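You operate a simulated robot arm through the tools that you are given. There is no shell and no other tool.

Carry out the task below with a simulated robot arm. There is one attempt and no reset: what you move stays moved.

## Task
Set the pick up for the new film; blow the old label off head four.
Fine: throttle to 4, dwell to 5, vacuum switch to 35 kPa, counter to nought.

The check looks at the end state, three seconds after you hand in, the way a careful person would. Anything else that was tipped, shoved, dropped, spilled or broken makes it a failure.

## Robot
A 7-joint arm with a two-finger parallel gripper, fixed in place. Base frame: the origin is at the foot of the arm, x ahead of it, y to its left, z up. Lengths are in mm, angles in degrees, forces in N, time in s.
With the tool pointing down near the work surface it reaches from about 440 to 920 mm from the base axis. Its first joint turns from -143.0 to 143.0 degrees. Payload 3 kg.
The tool frame sits at the grasp point between the pads (the TCP): z along the fingers, y along the line on which they close. The tips reach 30 mm beyond it. The gripper opens to 94 mm. The fingers are 28 mm wide and 10 mm thick; the gripper's body (50 by 96 mm) begins 55 mm behind the TCP.
Orientation is told as [roll, pitch, yaw] about the base's x, y, z axes, in that order, counted from this pose: with the fingers straight down and closing along the base's y, the tool's x points along the base's -x, its y along +y and its z along -z.

## Interface
- The arm moves only by the tool arm_command. Its argument "moves" is a list of rows, each a list of 7 numbers: the shift along the base's x, y, z in mm, then the turn, a rotation vector about the base's x, y, z in degrees, then the finger opening in mm, from 0 to 94. In form: [[x, y, z, wx, wy, wz, gripper], ...]. A call has 1 to 20 rows; each row is the pose to reach, as a shift and turn from the pose commanded when the call began. Each row takes 0.2 s and may step no farther than 50 mm and 8.6 degrees from the row before; otherwise, or with a gripper value out of range, the whole call is refused. A pose out of reach is approached as far as the arm can. The call stops where the force on the tool passes 40 N (or 10 N more than at its start, if that is more) or the arm is blocked; 0.2 s more then pass. The fingers move at their own pace (about 72 mm/s each) and stop on an object; they squeeze with about 26 N. The grip force told is the motor's: it shows also when the fingers shut on nothing. Time passes only in rows, and 0.2 s behind the last, so rows that repeat a pose let the fingers close. It gives the time, the measured TCP pose, the force on the tool (base axes), the opening and the grip force at its end, in the units of the frame above (readings bear some noise), with the torque about the TCP (base axes, N m) and any sound that the robot's microphone picked up.
- Cameras (640 x 400 px; columns grow to the right, rows downward): "scene" is fixed at [402.9, -651.4, 1567.8]; the picture's right is [0.96, -0.26, 0.00], its down [-0.13, -0.48, -0.87] and it looks along [0.23, 0.84, -0.50] (base axes); focal length 337 px, centre (320, 200). "wrist" rides on the gripper at [76, 14, -103] in the tool frame; the picture's right is [-0.18, 0.98, 0.00], its down [-0.75, -0.14, -0.64] and it looks along [-0.63, -0.12, 0.77] (tool axes); focal length 243 px, centre (320, 200). There is no depth. A picture from a camera that has moved, and an enlarged one, comes with that camera's place and axes in the base frame and with its lens.
- snapshot(camera): a new picture of that camera. The clock stands still meanwhile.
- enlarge(camera, box): a new picture of the part [left, top, right, bottom] of that camera's present view, enlarged. The clock stands still meanwhile.
- finish_job(): hands the job in; it is judged then, once.

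Places have to be worked out from the pictures, the camera data and where the tool is seen. Open the gripper and draw the arm clear of the work before you hand the job in, unless the task says otherwise.

The tools are called after "Emit:" as a command line: name --pt "numbers of a row" for each row, then --argument value for the rest, lists and objects as JSON in quotes. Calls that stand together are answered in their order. arm_command: Moves the arm, as the interface text tells. Its arguments: {"type":"object","properties":{"moves":{"type":"array"}},"required":["moves"]} The other tools are called the same way: snapshot (camera) takes a picture; enlarge (camera, box) takes an enlarged picture of a part of a camera's view; finish_job () hands the job in.

At the start:

```text
time_s: 0.0
tool_pos: [437.2, 105.0, 1333.6]
ee_rot: [0.1, 0.0, 0.0]
force: [-0.7, 0.7, 0.0]
moment: [-0.01, 0.01, -0.03]
grip_width: 94.0
gripper_force: 0.1
```

scene: 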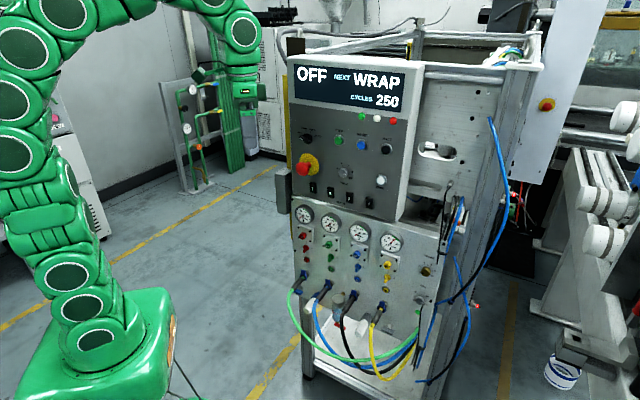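
wrist: 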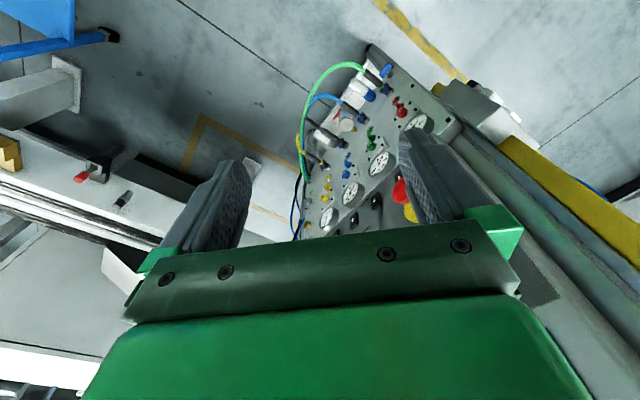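

I start by looking closely at the panel from the scene camera, to read the labels and the controls.

Emit:
enlarge --camera "scene" --box '[280, 50, 420, 140]'

Emit:
enlarge --camera "scene" --box '[280, 110, 420, 225]'

Emit:
enlarge --camera "scene" --box '[280, 190, 450, 310]'

Emit:
enlarge --camera "scene" --box '[280, 250, 480, 390]'

```text
4.44 times, centred on (350, 95) of scene
camera zoom: at [402.9, -651.4, 1567.8], right [0.96, -0.26, 0.0], down [-0.13, -0.48, -0.87], along [0.23, 0.84, -0.5], focal length 1498 px, centre (187, 667)
```

zoom: 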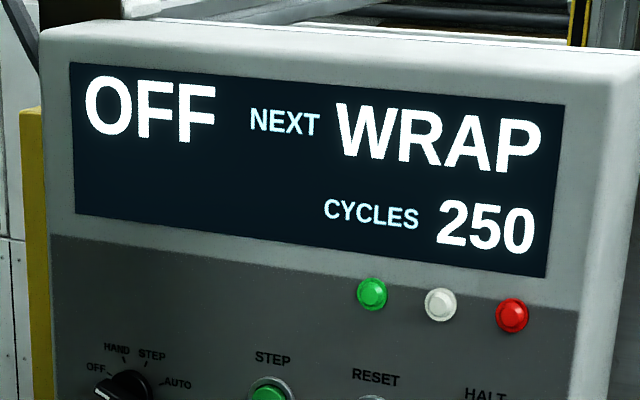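

```text
3.48 times, centred on (350, 168) of scene
camera zoom: at [402.9, -651.4, 1567.8], right [0.96, -0.26, 0.0], down [-0.13, -0.48, -0.87], along [0.23, 0.84, -0.5], focal length 1172 px, centre (216, 313)
```

zoom: 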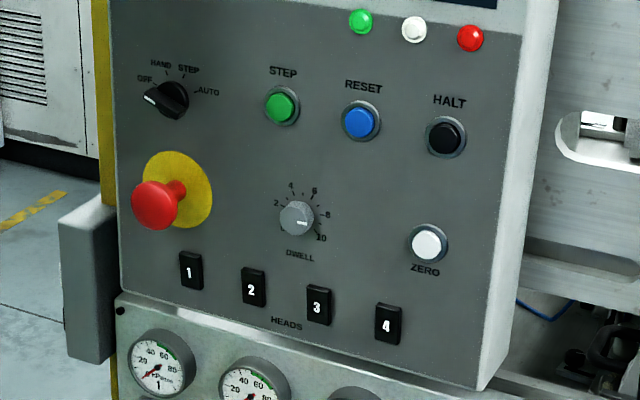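

```text
3.33 times, centred on (365, 250) of scene
camera zoom: at [402.9, -651.4, 1567.8], right [0.96, -0.26, 0.0], down [-0.13, -0.48, -0.87], along [0.23, 0.84, -0.5], focal length 1123 px, centre (170, 33)
```

zoom: 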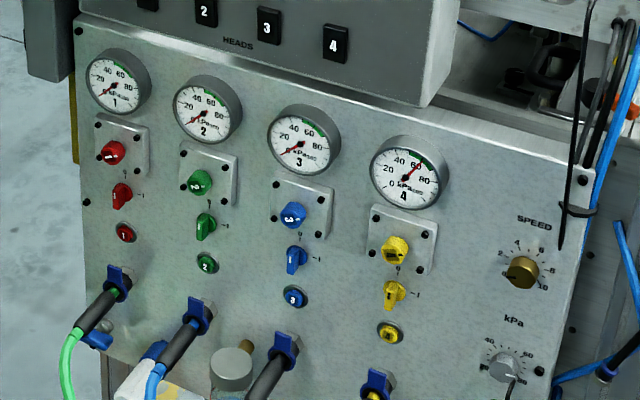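

```text
2.86 times, centred on (380, 320) of scene
camera zoom: at [402.9, -651.4, 1567.8], right [0.96, -0.26, 0.0], down [-0.13, -0.48, -0.87], along [0.23, 0.84, -0.5], focal length 963 px, centre (149, -143)
```

zoom: 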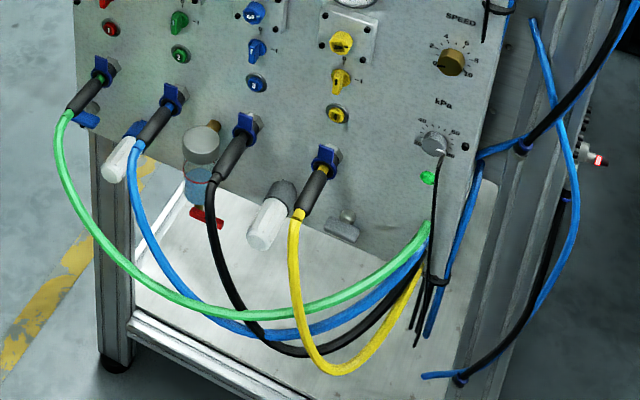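

The panel faces diagonally toward the base, with its outward normal about (-0.7,-0.7,0), and lies about 609 mm out along the 45° direction. I turn the tool partly toward it, staying well back, so the wrist camera looks at it square on.

Emit:
arm_command --pt "12.5 -22 -35 2.5 -6.04 5.24 94" --pt "25 -44 -70 5 -12.08 10.48 94" --pt "37.5 -66 -106 7.5 -18.1 15.7 94" --pt "50 -88 -141 10 -24.15 20.95 94" --pt "62.5 -110 -177 12.5 -30.2 26.2 94" --pt "75 -132 -212 15 -36.2 31.4 94" --pt "87.5 -154 -248 17.5 -42.3 36.7 94" --pt "100 -176 -283 20 -48.3 41.9 94"

```text
time_s: 1.8
tool_pos: [537.7, -72.2, 1051.3]
ee_rot: [-0.2, -51.2, 45.1]
force: [-0.2, 0.6, -0.1]
moment: [-0.01, -0.02, -0.02]
grip_width: 94.0
gripper_force: 0.0
```

The arm reached the viewing pose as commanded. I take pictures from both cameras.

Emit:
snapshot --camera "wrist"

Emit:
snapshot --camera "scene"

```text
taken
camera wrist: at [435.9, -150.7, 1056.4], right [-0.61, 0.78, 0.14], down [0.08, -0.12, 0.99], along [0.79, 0.62, 0.01], focal length 243 px, centre (320, 200)
```

wrist: 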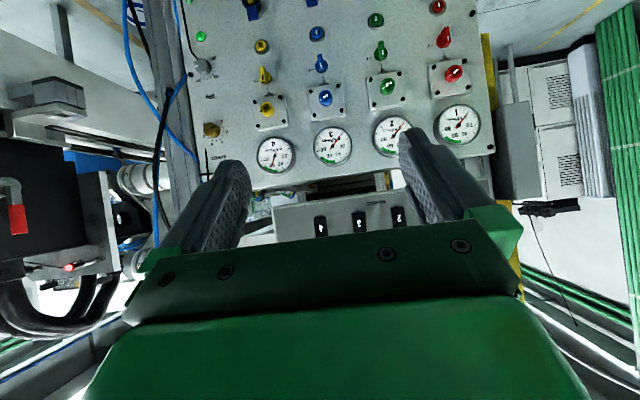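

```text
taken
```

scene: 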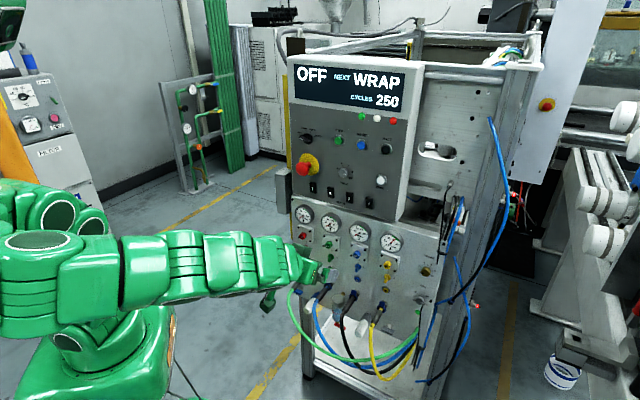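

The wrist view, which is upside down, shows the gauges, valves and knobs. I enlarge the parts around head 4 and the speed and kPa knobs.

Emit:
enlarge --camera "wrist" --box '[170, 0, 300, 90]'

Emit:
enlarge --camera "wrist" --box '[180, 80, 310, 180]'

Emit:
enlarge --camera "wrist" --box '[300, 0, 490, 120]'

Emit:
enlarge --camera "scene" --box '[395, 245, 445, 315]'

Emit:
enlarge --camera "scene" --box '[365, 225, 415, 325]'

```text
4.44 times, centred on (235, 45) of wrist
camera zoom: at [435.9, -150.7, 1056.4], right [-0.61, 0.78, 0.14], down [0.08, -0.12, 0.99], along [0.79, 0.62, 0.01], focal length 1078 px, centre (698, 889)
```

zoom: 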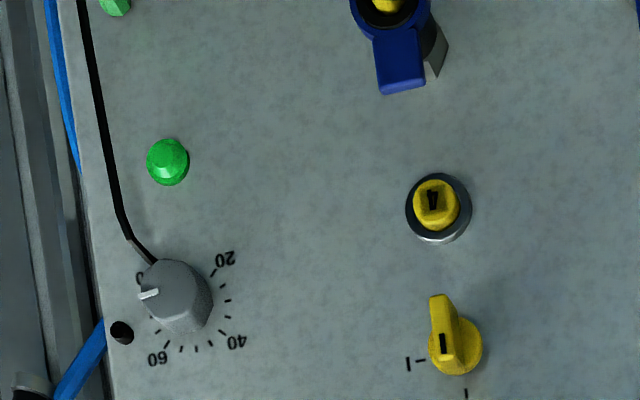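

```text
4.00 times, centred on (245, 130) of wrist
camera zoom: at [435.9, -150.7, 1056.4], right [-0.61, 0.78, 0.14], down [0.08, -0.12, 0.99], along [0.79, 0.62, 0.01], focal length 970 px, centre (620, 480)
```

zoom: 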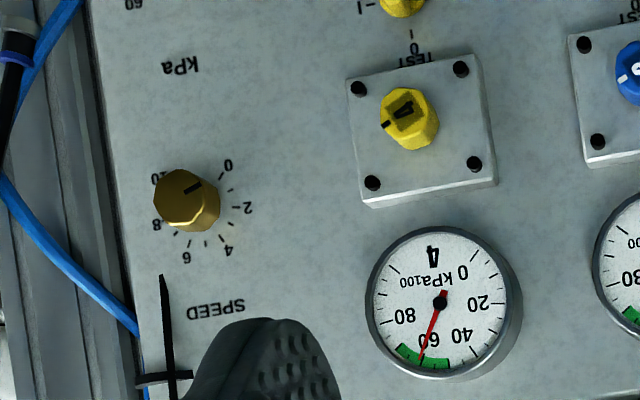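

```text
3.33 times, centred on (395, 60) of wrist
camera zoom: at [435.9, -150.7, 1056.4], right [-0.61, 0.78, 0.14], down [0.08, -0.12, 0.99], along [0.79, 0.62, 0.01], focal length 809 px, centre (70, 667)
```

zoom: 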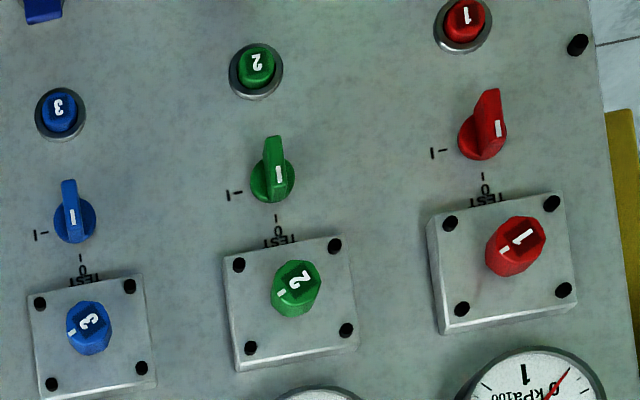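

```text
5.71 times, centred on (420, 280) of scene
camera zoom: at [402.9, -651.4, 1567.8], right [0.96, -0.26, 0.0], down [-0.13, -0.48, -0.87], along [0.23, 0.84, -0.5], focal length 1926 px, centre (-251, -257)
```

zoom: 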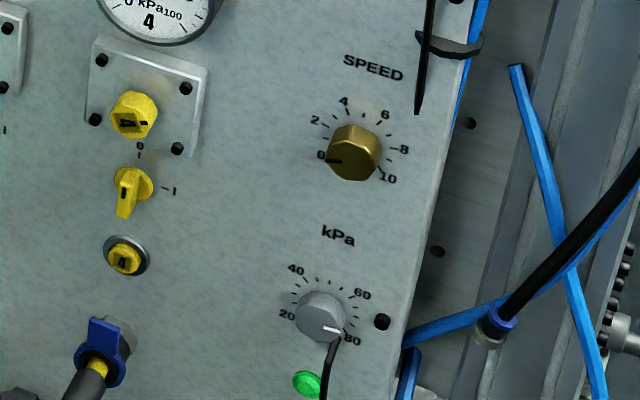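

```text
4.00 times, centred on (390, 275) of scene
camera zoom: at [402.9, -651.4, 1567.8], right [0.96, -0.26, 0.0], down [-0.13, -0.48, -0.87], along [0.23, 0.84, -0.5], focal length 1348 px, centre (40, -100)
```

zoom: 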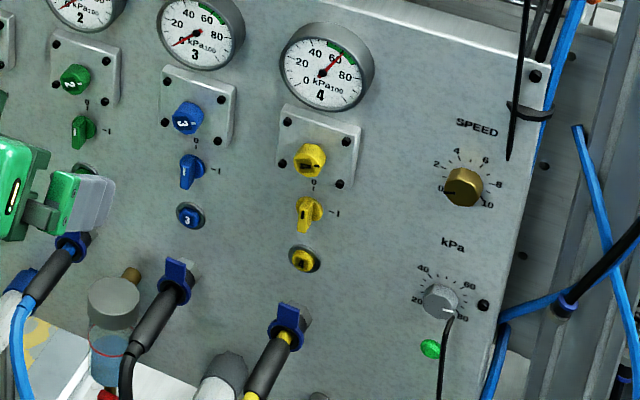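

I zoom further into the areas around head 4's valve and button, and check for legends I may have missed.

Emit:
enlarge --camera "scene" --box '[376, 255, 402, 300]'

Emit:
enlarge --camera "wrist" --box '[245, 0, 290, 50]'

Emit:
enlarge --camera "wrist" --box '[185, 20, 245, 85]'

Emit:
enlarge --camera "scene" --box '[335, 160, 395, 225]'

Emit:
enlarge --camera "scene" --box '[395, 110, 480, 240]'

```text
8.89 times, centred on (389, 278) of scene
camera zoom: at [402.9, -651.4, 1567.8], right [0.96, -0.26, 0.0], down [-0.13, -0.48, -0.87], along [0.23, 0.84, -0.5], focal length 2996 px, centre (-293, -489)
```

zoom: 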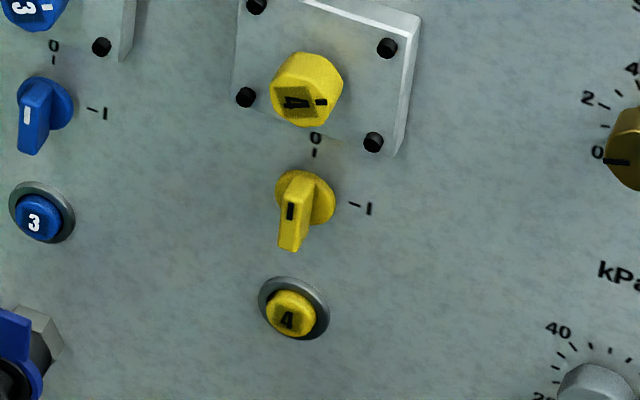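

```text
8.00 times, centred on (268, 25) of wrist
camera zoom: at [435.9, -150.7, 1056.4], right [-0.61, 0.78, 0.14], down [0.08, -0.12, 0.99], along [0.79, 0.62, 0.01], focal length 1941 px, centre (740, 1600)
```

zoom: 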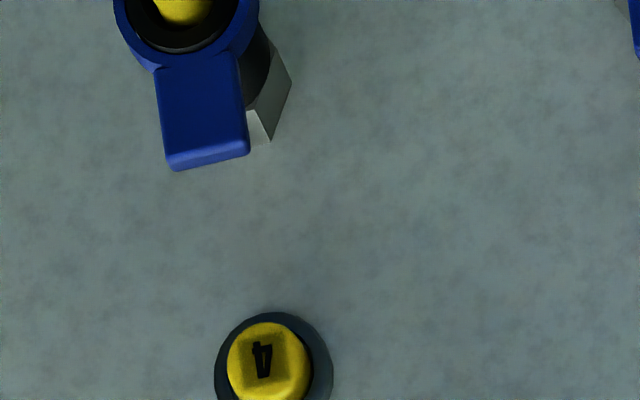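

```text
6.15 times, centred on (215, 52) of wrist
camera zoom: at [435.9, -150.7, 1056.4], right [-0.61, 0.78, 0.14], down [0.08, -0.12, 0.99], along [0.79, 0.62, 0.01], focal length 1493 px, centre (966, 1108)
```

zoom: 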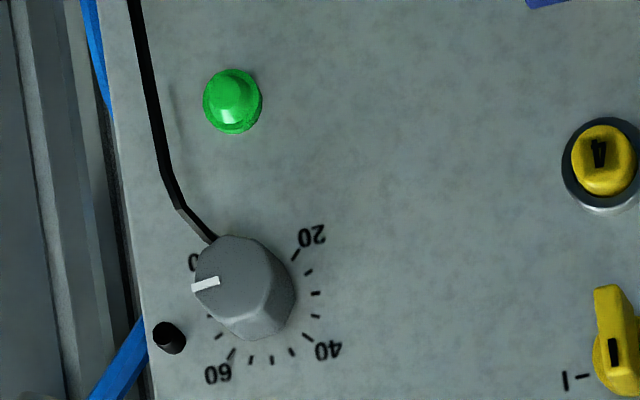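

```text
6.15 times, centred on (365, 192) of scene
camera zoom: at [402.9, -651.4, 1567.8], right [0.96, -0.26, 0.0], down [-0.13, -0.48, -0.87], along [0.23, 0.84, -0.5], focal length 2074 px, centre (43, 246)
```

zoom: 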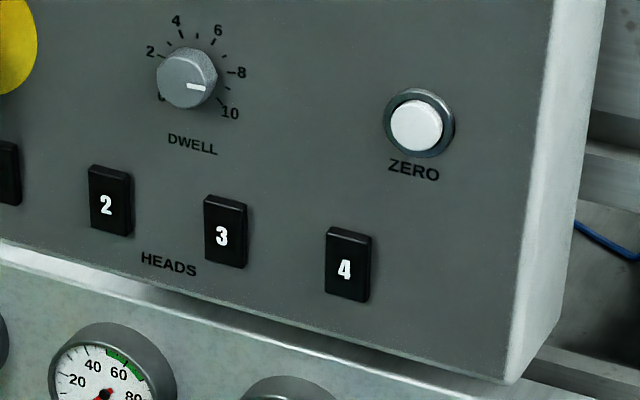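

```text
3.08 times, centred on (438, 175) of scene
camera zoom: at [402.9, -651.4, 1567.8], right [0.96, -0.26, 0.0], down [-0.13, -0.48, -0.87], along [0.23, 0.84, -0.5], focal length 1037 px, centre (-42, 277)
```

zoom: 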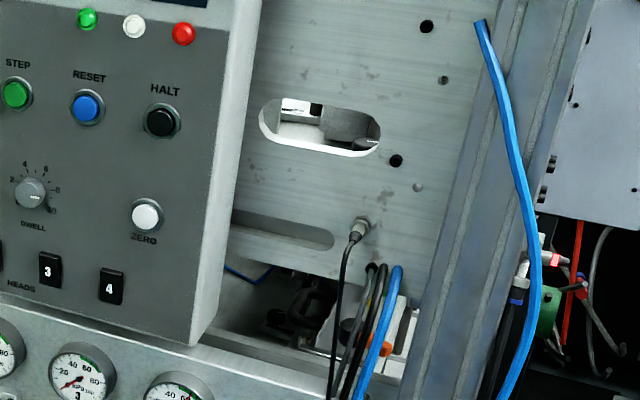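

Yellow button 4 looks like head 4's blow-off. The brass SPEED knob is the throttle, the grey kPa knob the vacuum switch, DWELL is a knob, and ZERO resets the counter. I zoom in on each from both cameras to locate them precisely.

Emit:
enlarge --camera "scene" --box '[412, 255, 444, 285]'

Emit:
enlarge --camera "scene" --box '[404, 286, 436, 320]'

Emit:
enlarge --camera "wrist" --box '[185, 105, 235, 155]'

Emit:
enlarge --camera "wrist" --box '[185, 45, 230, 90]'

Emit:
enlarge --camera "scene" --box '[330, 160, 362, 185]'

Emit:
enlarge --camera "scene" --box '[368, 168, 396, 190]'

```text
13.33 times, centred on (428, 270) of scene
camera zoom: at [402.9, -651.4, 1567.8], right [0.96, -0.26, 0.0], down [-0.13, -0.48, -0.87], along [0.23, 0.84, -0.5], focal length 4494 px, centre (-1120, -733)
```

zoom: 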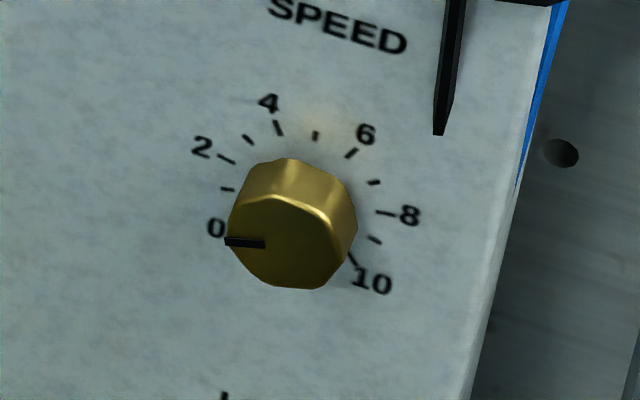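

```text
11.76 times, centred on (420, 303) of scene
camera zoom: at [402.9, -651.4, 1567.8], right [0.96, -0.26, 0.0], down [-0.13, -0.48, -0.87], along [0.23, 0.84, -0.5], focal length 3965 px, centre (-856, -1012)
```

zoom: 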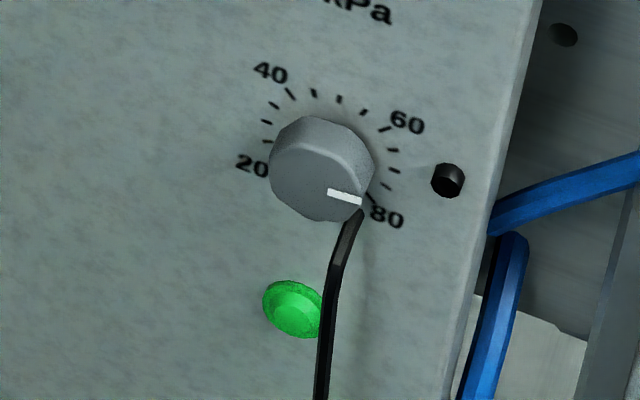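

```text
8.00 times, centred on (210, 130) of wrist
camera zoom: at [435.9, -150.7, 1056.4], right [-0.61, 0.78, 0.14], down [0.08, -0.12, 0.99], along [0.79, 0.62, 0.01], focal length 1941 px, centre (1200, 760)
```

zoom: 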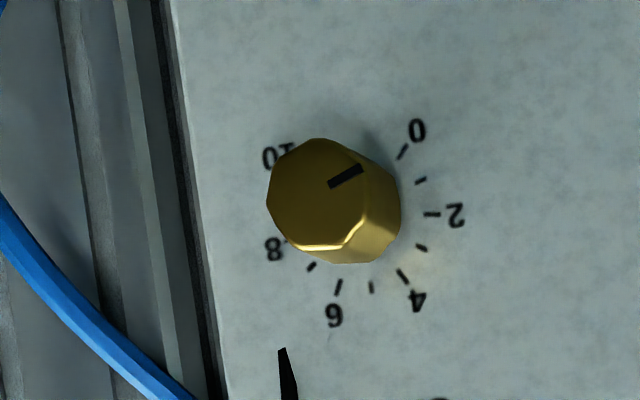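

```text
8.89 times, centred on (208, 68) of wrist
camera zoom: at [435.9, -150.7, 1056.4], right [-0.61, 0.78, 0.14], down [0.08, -0.12, 0.99], along [0.79, 0.62, 0.01], focal length 2157 px, centre (1320, 1378)
```

zoom: 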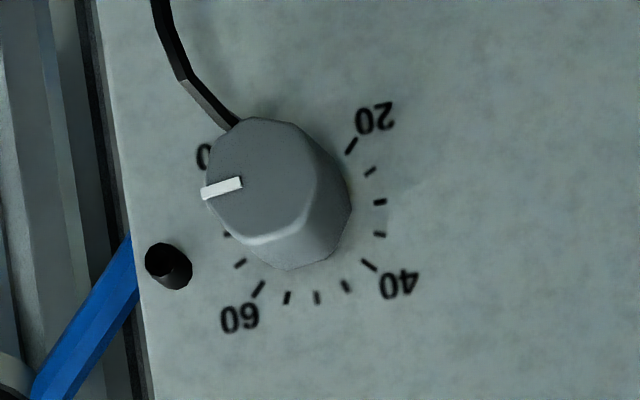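

```text
16.00 times, centred on (346, 172) of scene
camera zoom: at [402.9, -651.4, 1567.8], right [0.96, -0.26, 0.0], down [-0.13, -0.48, -0.87], along [0.23, 0.84, -0.5], focal length 5392 px, centre (-96, 640)
```

zoom: 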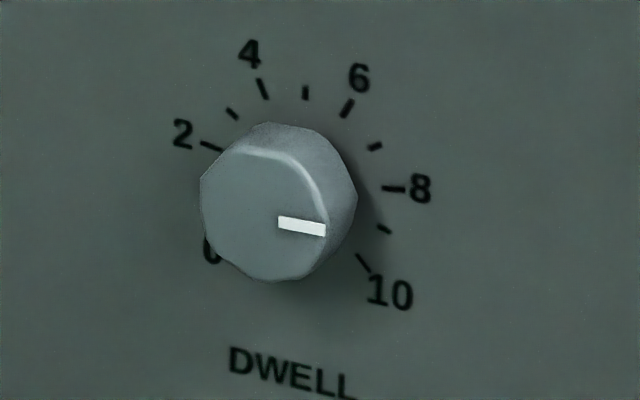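

```text
16.00 times, centred on (382, 179) of scene
camera zoom: at [402.9, -651.4, 1567.8], right [0.96, -0.26, 0.0], down [-0.13, -0.48, -0.87], along [0.23, 0.84, -0.5], focal length 5392 px, centre (-672, 536)
```

zoom: 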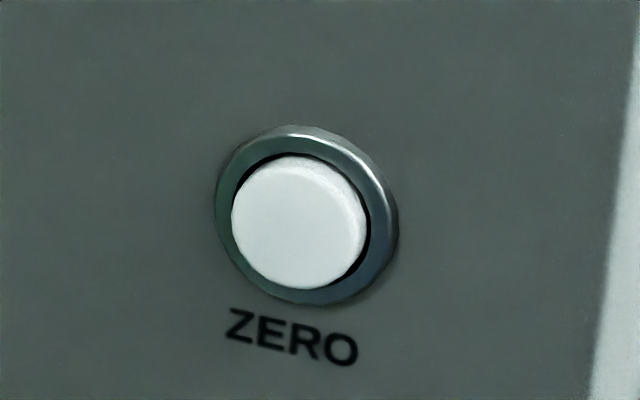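

The pointers read about SPEED 1, DWELL 8.2 and vacuum switch 68 kPa. I check what the gripper looks like from the scene camera, including any camera bracket, before planning the approaches.

Emit:
enlarge --camera "scene" --box '[230, 220, 360, 330]'

Emit:
enlarge --camera "scene" --box '[360, 270, 450, 385]'

```text
3.64 times, centred on (295, 275) of scene
camera zoom: at [402.9, -651.4, 1567.8], right [0.96, -0.26, 0.0], down [-0.13, -0.48, -0.87], along [0.23, 0.84, -0.5], focal length 1226 px, centre (411, -73)
```

zoom: 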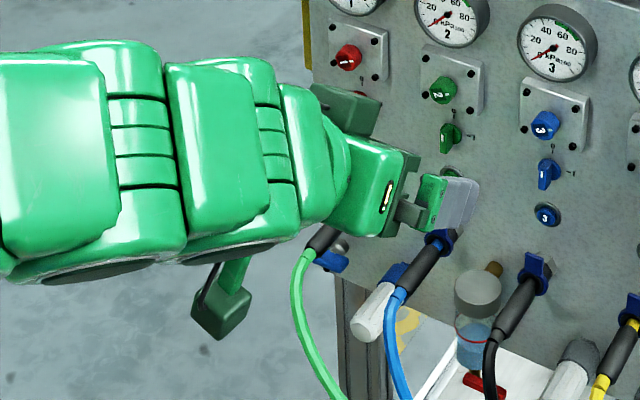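

```text
3.48 times, centred on (405, 328) of scene
camera zoom: at [402.9, -651.4, 1567.8], right [0.96, -0.26, 0.0], down [-0.13, -0.48, -0.87], along [0.23, 0.84, -0.5], focal length 1172 px, centre (24, -244)
```

zoom: 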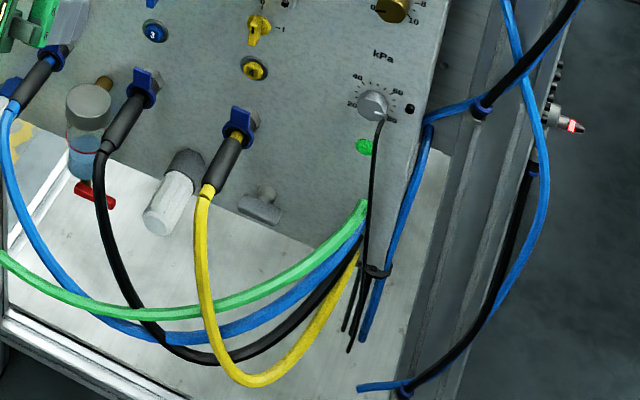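

The wrist camera has a physical body 76 mm off the tool axis, so I'll need clearance for it around the hoses. A thin wire also leaves the panel about 24 mm below and to the right of the kPa knob's centre. I now bring the tool level, pointing at the panel, still well clear, and then test how far it can roll.

Emit:
arm_command --pt "22.7 -2.8 -10 5.52 -5.52 0 94" --pt "45.3 -5.6 -20 11.04 -11.04 0 94" --pt "68 -8.3 -30 16.56 -16.56 0 94" --pt "90.6 -11.1 -40 22.08 -22.08 0 94" --pt "113.3 -13.9 -50.6 27.58 -27.58 0 94"

```text
time_s: 3.0
tool_pos: [651.2, -83.7, 1000.5]
ee_rot: [128.2, -90.0, -83.3]
force: [0.3, 0.2, 0.4]
moment: [0.01, 0.03, -0.02]
grip_width: 93.9
gripper_force: 0.0
```

The tool is level and facing the panel. I test-roll it clockwise by 90° here in free space.

Emit:
arm_command --pt "0 0 0 5.79 5.79 0 94" --pt "0 0 0 11.57 11.57 0 94" --pt "0 0 0 17.36 17.36 0 94" --pt "0 0 0 23.14 23.14 0 94" --pt "0 0 0 28.93 28.93 0 94" --pt "0 0 0 34.71 34.71 0 94" --pt "0 0 0 40.5 40.5 0 94" --pt "0 0 0 46.28 46.28 0 94" --pt "0 0 0 52.07 52.07 0 94" --pt "0 0 0 57.85 57.85 0 94" --pt "0 0 0 63.64 63.64 0 94"

```text
time_s: 5.4
tool_pos: [650.3, -84.0, 1000.9]
ee_rot: [90.0, 0.1, -45.0]
force: [0.2, 0.3, 0.1]
moment: [-0.02, -0.01, -0.03]
grip_width: 94.0
gripper_force: 0.0
```

The 90° roll went cleanly and the camera is now on the left. I continue another 90° to bring the camera on top.

Emit:
arm_command --pt "0 0 0 5.79 5.79 0 94" --pt "0 0 0 11.57 11.57 0 94" --pt "0 0 0 17.36 17.36 0 94" --pt "0 0 0 23.14 23.14 0 94" --pt "0 0 0 28.93 28.93 0 94" --pt "0 0 0 34.71 34.71 0 94" --pt "0 0 0 40.5 40.5 0 94" --pt "0 0 0 46.28 46.28 0 94" --pt "0 0 0 52.07 52.07 0 94" --pt "0 0 0 57.85 57.85 0 94" --pt "0 0 0 63.64 63.64 0 94"

```text
time_s: 7.8
tool_pos: [650.9, -83.9, 1001.5]
ee_rot: [-100.2, 89.8, 124.7]
force: [0.3, 0.1, 0.2]
moment: [-0.03, 0.0, 0.05]
grip_width: 94.3
gripper_force: 0.0
```

The camera-on-top pose is reachable. I take both views from here.

Emit:
snapshot --camera "wrist"

Emit:
snapshot --camera "scene"

```text
taken
camera wrist: at [588.4, -166.0, 1076.8], right [0.69, -0.69, -0.19], down [-0.55, -0.35, -0.75], along [0.46, 0.63, -0.63], focal length 243 px, centre (320, 200)
```

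wrist: 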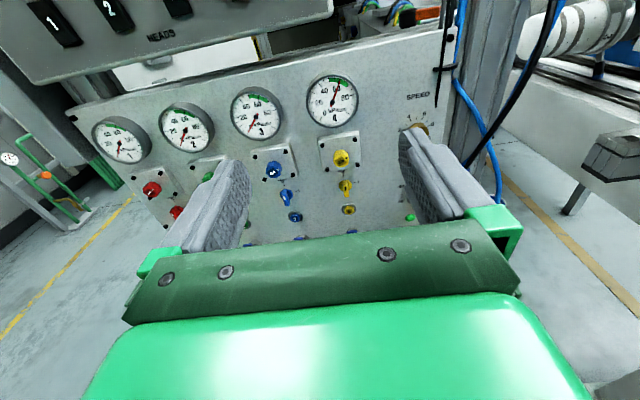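

```text
taken
```

scene: 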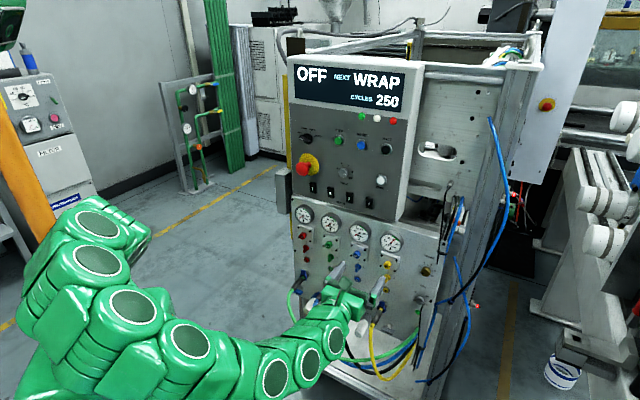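

I enlarge the button 4 and SPEED regions from this second wrist viewpoint to triangulate.

Emit:
enlarge --camera "wrist" --box '[325, 165, 375, 230]'

Emit:
enlarge --camera "wrist" --box '[390, 85, 450, 145]'

Emit:
enlarge --camera "scene" --box '[320, 250, 400, 320]'

Emit:
enlarge --camera "wrist" --box '[310, 70, 370, 130]'

```text
6.15 times, centred on (350, 198) of wrist
camera zoom: at [588.4, -166.0, 1076.8], right [0.69, -0.69, -0.19], down [-0.55, -0.35, -0.75], along [0.46, 0.63, -0.63], focal length 1493 px, centre (135, 215)
```

zoom: 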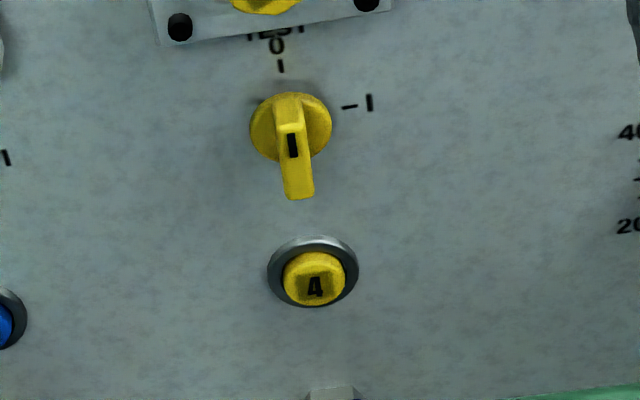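

```text
6.67 times, centred on (420, 115) of wrist
camera zoom: at [588.4, -166.0, 1076.8], right [0.69, -0.69, -0.19], down [-0.55, -0.35, -0.75], along [0.46, 0.63, -0.63], focal length 1618 px, centre (-347, 767)
```

zoom: 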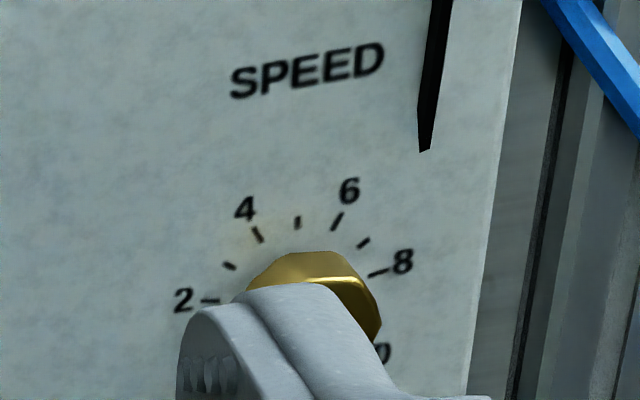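

```text
5.71 times, centred on (360, 285) of scene
camera zoom: at [402.9, -651.4, 1567.8], right [0.96, -0.26, 0.0], down [-0.13, -0.48, -0.87], along [0.23, 0.84, -0.5], focal length 1926 px, centre (91, -286)
```

zoom: 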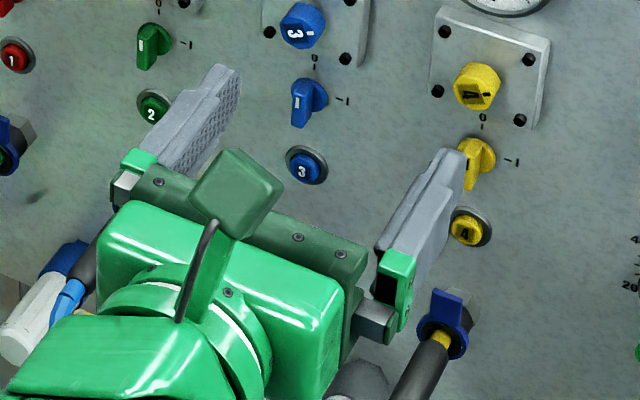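

```text
6.67 times, centred on (340, 100) of wrist
camera zoom: at [588.4, -166.0, 1076.8], right [0.69, -0.69, -0.19], down [-0.55, -0.35, -0.75], along [0.46, 0.63, -0.63], focal length 1618 px, centre (187, 867)
```

zoom: 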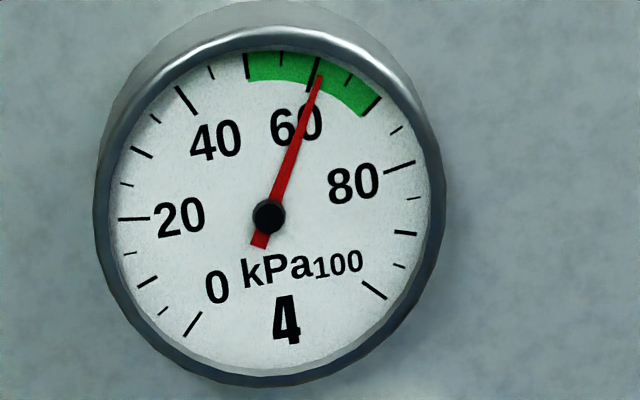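

Head 4's gauge still holds about 58 kPa, so the old label is presumably stuck on it. Button 4 sits at about u=531, z=780, where u runs rightward along the panel and f runs into it. I close the gripper and bring it down in front of that button, with the tips about 60 mm short of it, to check alignment.

Emit:
arm_command --pt "1.5 -1.5 -44 0 0 0 60" --pt "3 -3 -88 0 0 0 30" --pt "4.6 -4.6 -132 0 0 0 0" --pt "6.2 -6.2 -176 0 0 0 0" --pt "7.8 -7.8 -220 0 0 0 0" --pt "38.9 23.3 -220 0 0 0 0" --pt "70 54.4 -220 0 0 0 0" --pt "99.7 84.1 -220 0 0 0 0"

```text
time_s: 9.6
tool_pos: [749.1, -0.3, 780.6]
ee_rot: [-25.1, 89.9, -160.3]
force: [0.7, -0.1, -0.5]
moment: [0.0, -0.03, 0.04]
grip_width: 0.2
gripper_force: 26.2
```

Now I check where the closed fingertips stand relative to the yellow button, in both cameras.

Emit:
enlarge --camera "wrist" --box '[240, 60, 400, 220]'

Emit:
enlarge --camera "scene" --box '[350, 255, 430, 320]'

Emit:
snapshot --camera "wrist"

```text
2.50 times, centred on (320, 140) of wrist
camera zoom: at [686.9, -82.2, 857.2], right [0.69, -0.7, -0.18], down [-0.56, -0.35, -0.75], along [0.46, 0.62, -0.63], focal length 606 px, centre (320, 350)
```

zoom: 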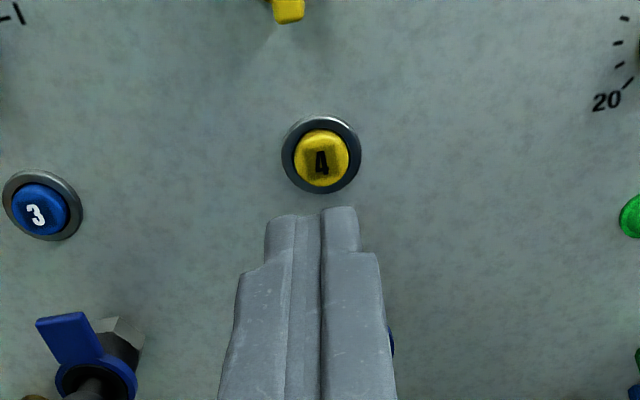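

```text
6.15 times, centred on (390, 288) of scene
camera zoom: at [402.9, -651.4, 1567.8], right [0.96, -0.26, 0.0], down [-0.13, -0.48, -0.87], along [0.23, 0.84, -0.5], focal length 2074 px, centre (-111, -338)
```

zoom: 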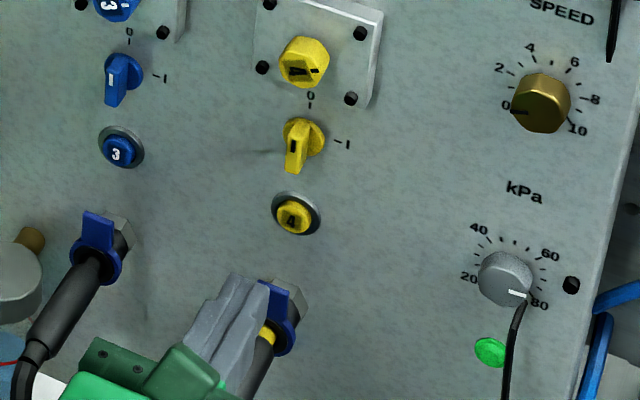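

```text
taken
camera wrist: at [686.9, -82.2, 857.2], right [0.69, -0.7, -0.18], down [-0.56, -0.35, -0.75], along [0.46, 0.62, -0.63], focal length 243 px, centre (320, 200)
```

wrist: 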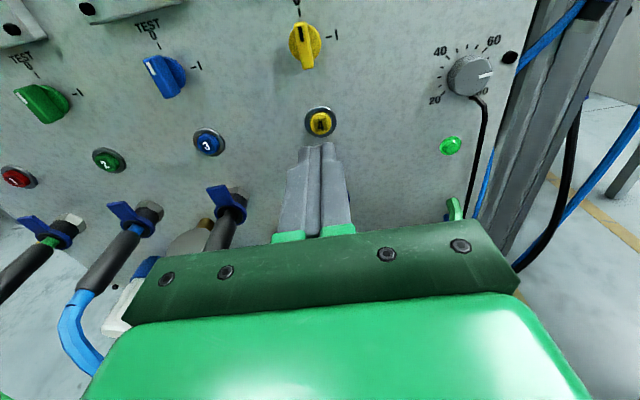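

The fingertips line up with the yellow button, which is at about u=529, z=780, so I only need a 1.5 mm shift left. I advance to about 10 mm short of the cap.

Emit:
arm_command --pt "10 12 -0.5 0 0 0 0" --pt "20 22 -0.5 0 0 0 0" --pt "29.4 31.5 -0.5 0 0 0 0"

```text
time_s: 10.4
tool_pos: [778.4, 31.5, 779.7]
ee_rot: [-95.9, 89.9, 129.4]
force: [0.2, -0.3, 0.5]
moment: [-0.03, 0.0, 0.0]
grip_width: 0.0
gripper_force: 25.9
```

Emit:
enlarge --camera "wrist" --box '[270, 100, 370, 200]'

Emit:
enlarge --camera "scene" --box '[365, 265, 415, 315]'

```text
4.00 times, centred on (320, 150) of wrist
camera zoom: at [716.3, -49.8, 856.5], right [0.7, -0.69, -0.19], down [-0.55, -0.35, -0.75], along [0.46, 0.63, -0.63], focal length 970 px, centre (320, 400)
```

zoom: 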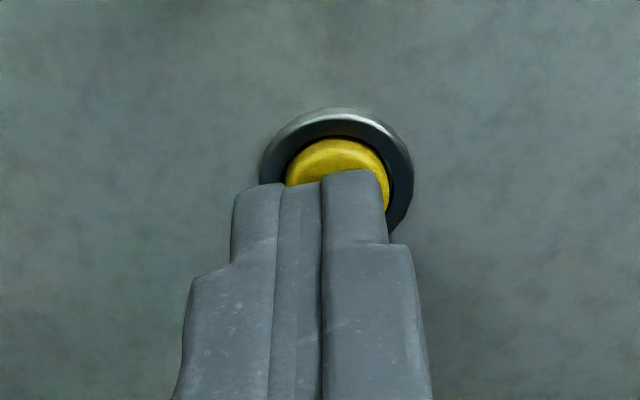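

```text
8.00 times, centred on (390, 290) of scene
camera zoom: at [402.9, -651.4, 1567.8], right [0.96, -0.26, 0.0], down [-0.13, -0.48, -0.87], along [0.23, 0.84, -0.5], focal length 2696 px, centre (-240, -520)
```

zoom: 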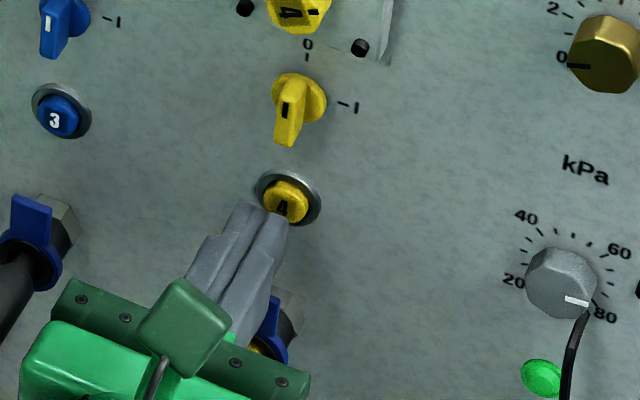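

The tips are right in front of the button cap. I move 1.5 mm right and advance in small steps to press the cap, watching the force.

Emit:
arm_command --pt "1.1 -1.1 0 0 0 0 0" --pt "3.2 1.0 0 0 0 0 0" --pt "5.3 3.1 0 0 0 0 0" --pt "7.5 5.3 0 0 0 0 0" --pt "8.9 6.7 0 0 0 0 0"

```text
time_s: 11.6
tool_pos: [789.4, 37.7, 780.3]
ee_rot: [-89.3, 90.0, 135.7]
force: [0.1, -0.3, 0.6]
moment: [0.0, -0.03, 0.02]
grip_width: 0.0
gripper_force: 26.5
```

There is no contact yet with the tips at f≈615. I continue in 1.5 mm steps.

Emit:
arm_command --pt "1.06 1.06 0 0 0 0 0" --pt "2.12 2.12 0 0 0 0 0" --pt "3.18 3.18 0 0 0 0 0"

Emit:
enlarge --camera "wrist" --box '[270, 100, 370, 200]'

```text
time_s: 12.4
tool_pos: [791.5, 42.0, 780.5]
ee_rot: [-83.8, 90.1, 141.2]
force: [-1.1, -0.5, 0.7]
moment: [0.05, -0.03, 0.0]
grip_width: 0.1
gripper_force: 25.1
```

```text
4.00 times, centred on (320, 150) of wrist
camera zoom: at [729.1, -40.4, 855.9], right [0.69, -0.69, -0.18], down [-0.55, -0.35, -0.75], along [0.46, 0.63, -0.63], focal length 970 px, centre (320, 400)
```

zoom: 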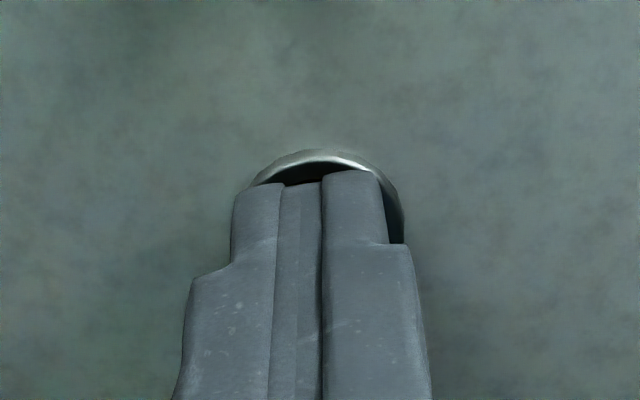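

A small reaction of about 1 N shows the cap is being touched. I press on in 1 mm steps.

Emit:
arm_command --pt "0.71 0.71 0 0 0 0 0" --pt "1.41 1.41 0 0 0 0 0" --pt "2.12 2.12 0 0 0 0 0"

Emit:
enlarge --camera "scene" --box '[365, 220, 415, 315]'

```text
time_s: 13.2
tool_pos: [793.1, 43.4, 779.1]
ee_rot: [-88.3, 90.0, 136.8]
force: [-10.0, -2.7, -0.3]
moment: [0.0, -0.01, 0.1]
grip_width: 0.1
gripper_force: 26.1
heard: click
```

```text
4.21 times, centred on (390, 268) of scene
camera zoom: at [402.9, -651.4, 1567.8], right [0.96, -0.26, 0.0], down [-0.13, -0.48, -0.87], along [0.23, 0.84, -0.5], focal length 1419 px, centre (25, -84)
```

zoom: 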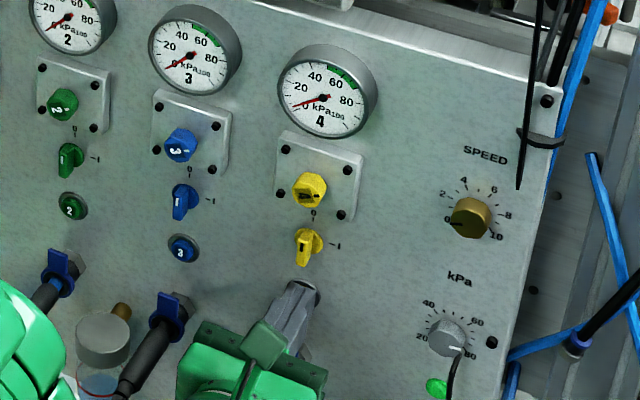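

A click was heard and gauge 4 dropped to zero, so the label is off. I retreat straight back.

Emit:
arm_command --pt "-5 -5 0 0 0 0 0" --pt "-25 -25 0 0 0 0 0" --pt "-50 -50 0 0 0 0 0" --pt "-80 -80 20 0 0 0 0" --pt "-100 -100 60 0 0 0 40" --pt "-110 -110 105 0 0 0 80" --pt "-110 -110 150 0 0 0 94"

Emit:
enlarge --camera "scene" --box '[365, 220, 445, 315]'

Emit:
snapshot --camera "wrist"

```text
time_s: 14.8
tool_pos: [684.1, -68.5, 931.4]
ee_rot: [-40.6, 90.1, -175.6]
force: [-0.7, -0.1, -0.5]
moment: [-0.01, -0.02, -0.01]
grip_width: 93.9
gripper_force: 0.1
```

```text
4.21 times, centred on (405, 268) of scene
camera zoom: at [402.9, -651.4, 1567.8], right [0.96, -0.26, 0.0], down [-0.13, -0.48, -0.87], along [0.23, 0.84, -0.5], focal length 1419 px, centre (-38, -84)
```

zoom: 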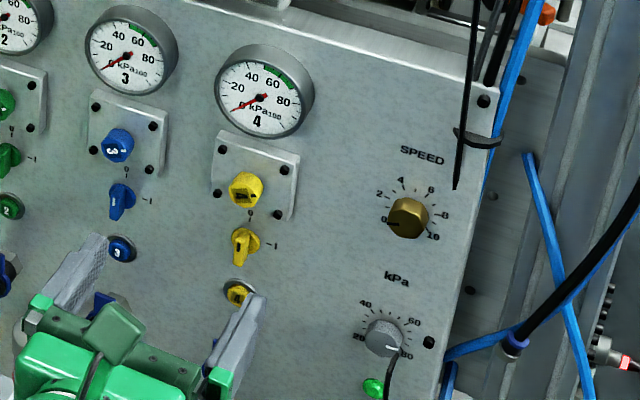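

```text
taken
camera wrist: at [621.8, -149.1, 1007.5], right [0.69, -0.69, -0.18], down [-0.55, -0.35, -0.75], along [0.46, 0.63, -0.63], focal length 243 px, centre (320, 200)
```

wrist: 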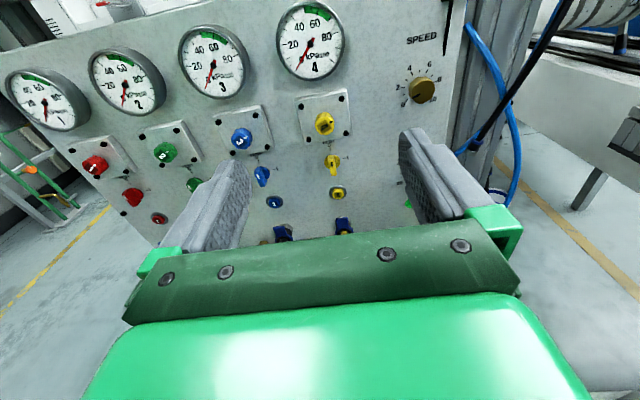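

Gauge 4 stays at zero. Next is the throttle, the SPEED knob at about u=640, z=909, which needs roughly 82° clockwise. I roll the tool 82° anticlockwise, with the camera to the left, and set up about 60 mm in front of it.

Emit:
arm_command --pt "13.6 -1.8 -2 -5.8 -5.8 0 94" --pt "27.3 -3.5 -4 -11.6 -11.6 0 94" --pt "40.9 -5.3 -6 -17.4 -17.4 0 94" --pt "54.6 -7 -8 -23.2 -23.2 0 80" --pt "68.2 -8.8 -10 -29 -29 0 70" --pt "81.8 -10.6 -12 -34.8 -34.8 0 60" --pt "95.5 -12.3 -14 -40.6 -40.6 0 50" --pt "109.1 -14.1 -16 -46.4 -46.4 0 50" --pt "122.8 -15.8 -18 -52.2 -52.2 0 50" --pt "136.4 -17.6 -20.5 -57.98 -57.98 0 50"

Emit:
snapshot --camera "wrist"

Emit:
enlarge --camera "scene" --box '[370, 235, 450, 300]'

```text
time_s: 17.0
tool_pos: [820.0, -84.7, 908.7]
ee_rot: [89.9, 8.0, -45.0]
force: [0.2, 0.2, 0.6]
moment: [0.01, 0.0, 0.02]
grip_width: 50.1
gripper_force: 0.0
```

```text
taken
camera wrist: at [695.8, -104.3, 933.5], right [0.23, -0.22, 0.95], down [0.06, -0.97, -0.24], along [0.97, 0.11, -0.2], focal length 243 px, centre (320, 200)
```

wrist: 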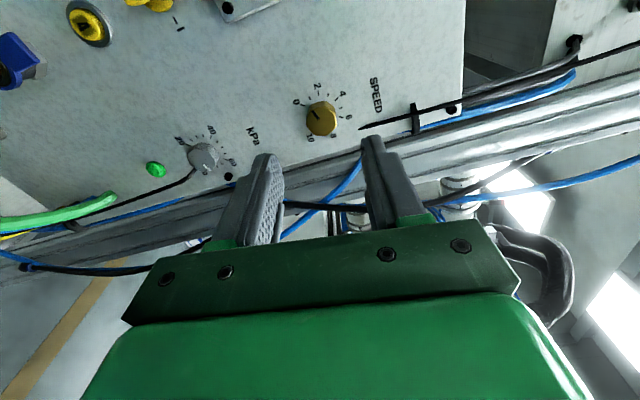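

```text
6.15 times, centred on (410, 268) of scene
camera zoom: at [402.9, -651.4, 1567.8], right [0.96, -0.26, 0.0], down [-0.13, -0.48, -0.87], along [0.23, 0.84, -0.5], focal length 2074 px, centre (-234, -215)
```

zoom: 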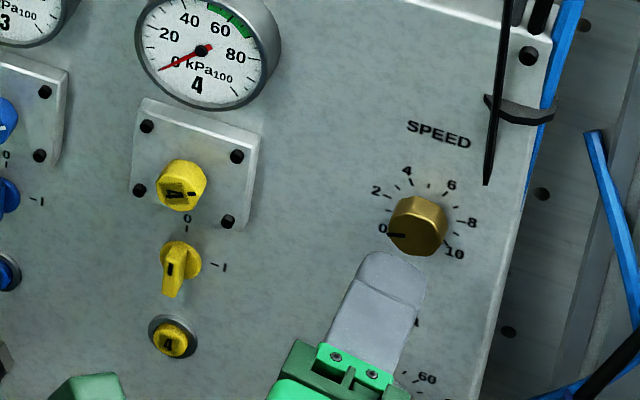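

I zoom in on the knob in the wrist view to get its offset from the tool axis.

Emit:
enlarge --camera "wrist" --box '[280, 70, 380, 160]'

```text
4.44 times, centred on (330, 115) of wrist
camera zoom: at [695.8, -104.3, 933.5], right [0.23, -0.22, 0.95], down [0.06, -0.97, -0.24], along [0.97, 0.11, -0.2], focal length 1078 px, centre (276, 578)
```

zoom: 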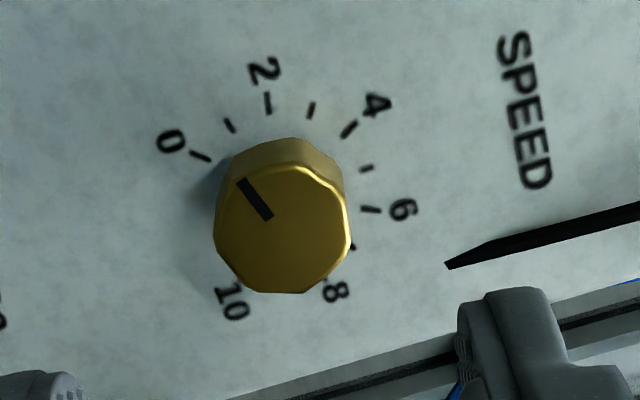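

The SPEED dial centre sits on the tool axis within about 1 mm. I advance 58 mm and check again before gripping.

Emit:
arm_command --pt "14 14 0 0 0 0 44" --pt "28 28 0 0 0 0 44" --pt "41 41 0 0 0 0 44"

Emit:
enlarge --camera "wrist" --box '[260, 80, 400, 220]'

Emit:
enlarge --camera "scene" --box '[395, 245, 450, 300]'

```text
time_s: 17.8
tool_pos: [861.1, -43.0, 909.0]
ee_rot: [89.9, 8.1, -45.0]
force: [-0.2, -1.0, -0.4]
moment: [-0.02, 0.02, 0.0]
grip_width: 43.9
gripper_force: 0.0
```

```text
2.86 times, centred on (330, 150) of wrist
camera zoom: at [737.4, -62.0, 933.1], right [0.23, -0.23, 0.95], down [0.06, -0.97, -0.25], along [0.97, 0.11, -0.21], focal length 693 px, centre (291, 343)
```

zoom: 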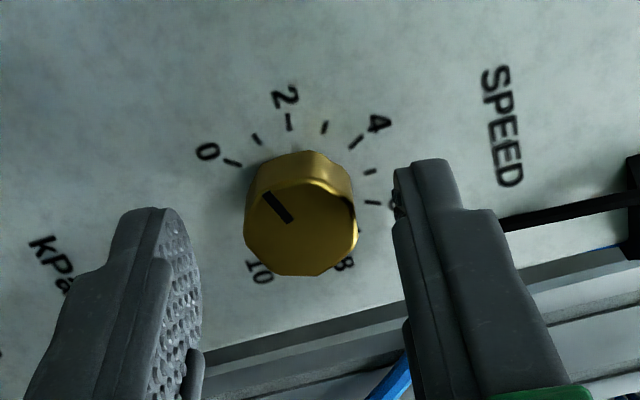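

```text
7.27 times, centred on (422, 272) of scene
camera zoom: at [402.9, -651.4, 1567.8], right [0.96, -0.26, 0.0], down [-0.13, -0.48, -0.87], along [0.23, 0.84, -0.5], focal length 2451 px, centre (-426, -327)
```

zoom: 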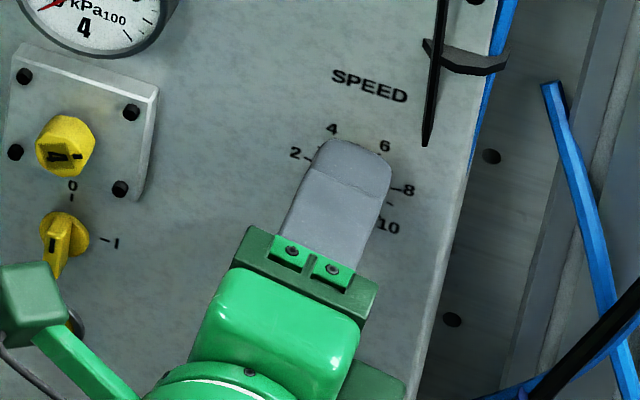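

Aligned within about 1 mm. I advance 13 mm so the tips straddle the knob and close the fingers on it.

Emit:
arm_command --pt "4.6 4.6 0 0 0 0 44" --pt "9.2 9.2 0 0 0 0 44" --pt "9.2 9.2 0 0 0 0 30" --pt "9.2 9.2 0 0 0 0 20" --pt "9.2 9.2 0 0 0 0 10" --pt "9.2 9.2 0 0 0 0 10"

Emit:
enlarge --camera "wrist" --box '[260, 80, 400, 220]'

```text
time_s: 19.2
tool_pos: [870.5, -34.9, 910.4]
ee_rot: [90.0, 8.0, -45.0]
force: [10.5, -0.6, 8.4]
moment: [-0.07, 0.06, -0.25]
grip_width: 24.6
gripper_force: 44.6
```

```text
2.86 times, centred on (330, 150) of wrist
camera zoom: at [746.5, -54.4, 934.7], right [0.23, -0.23, 0.95], down [0.06, -0.97, -0.25], along [0.97, 0.11, -0.2], focal length 693 px, centre (291, 343)
```

zoom: 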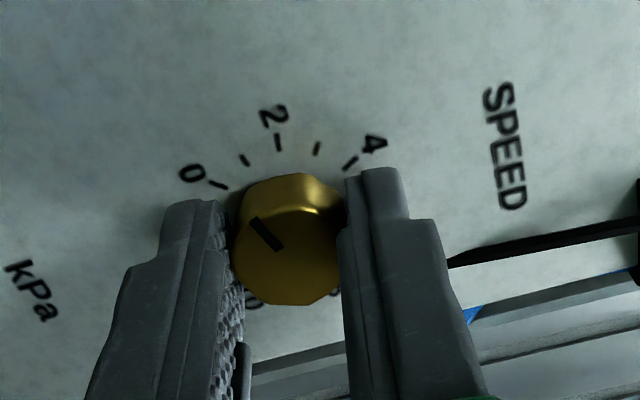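

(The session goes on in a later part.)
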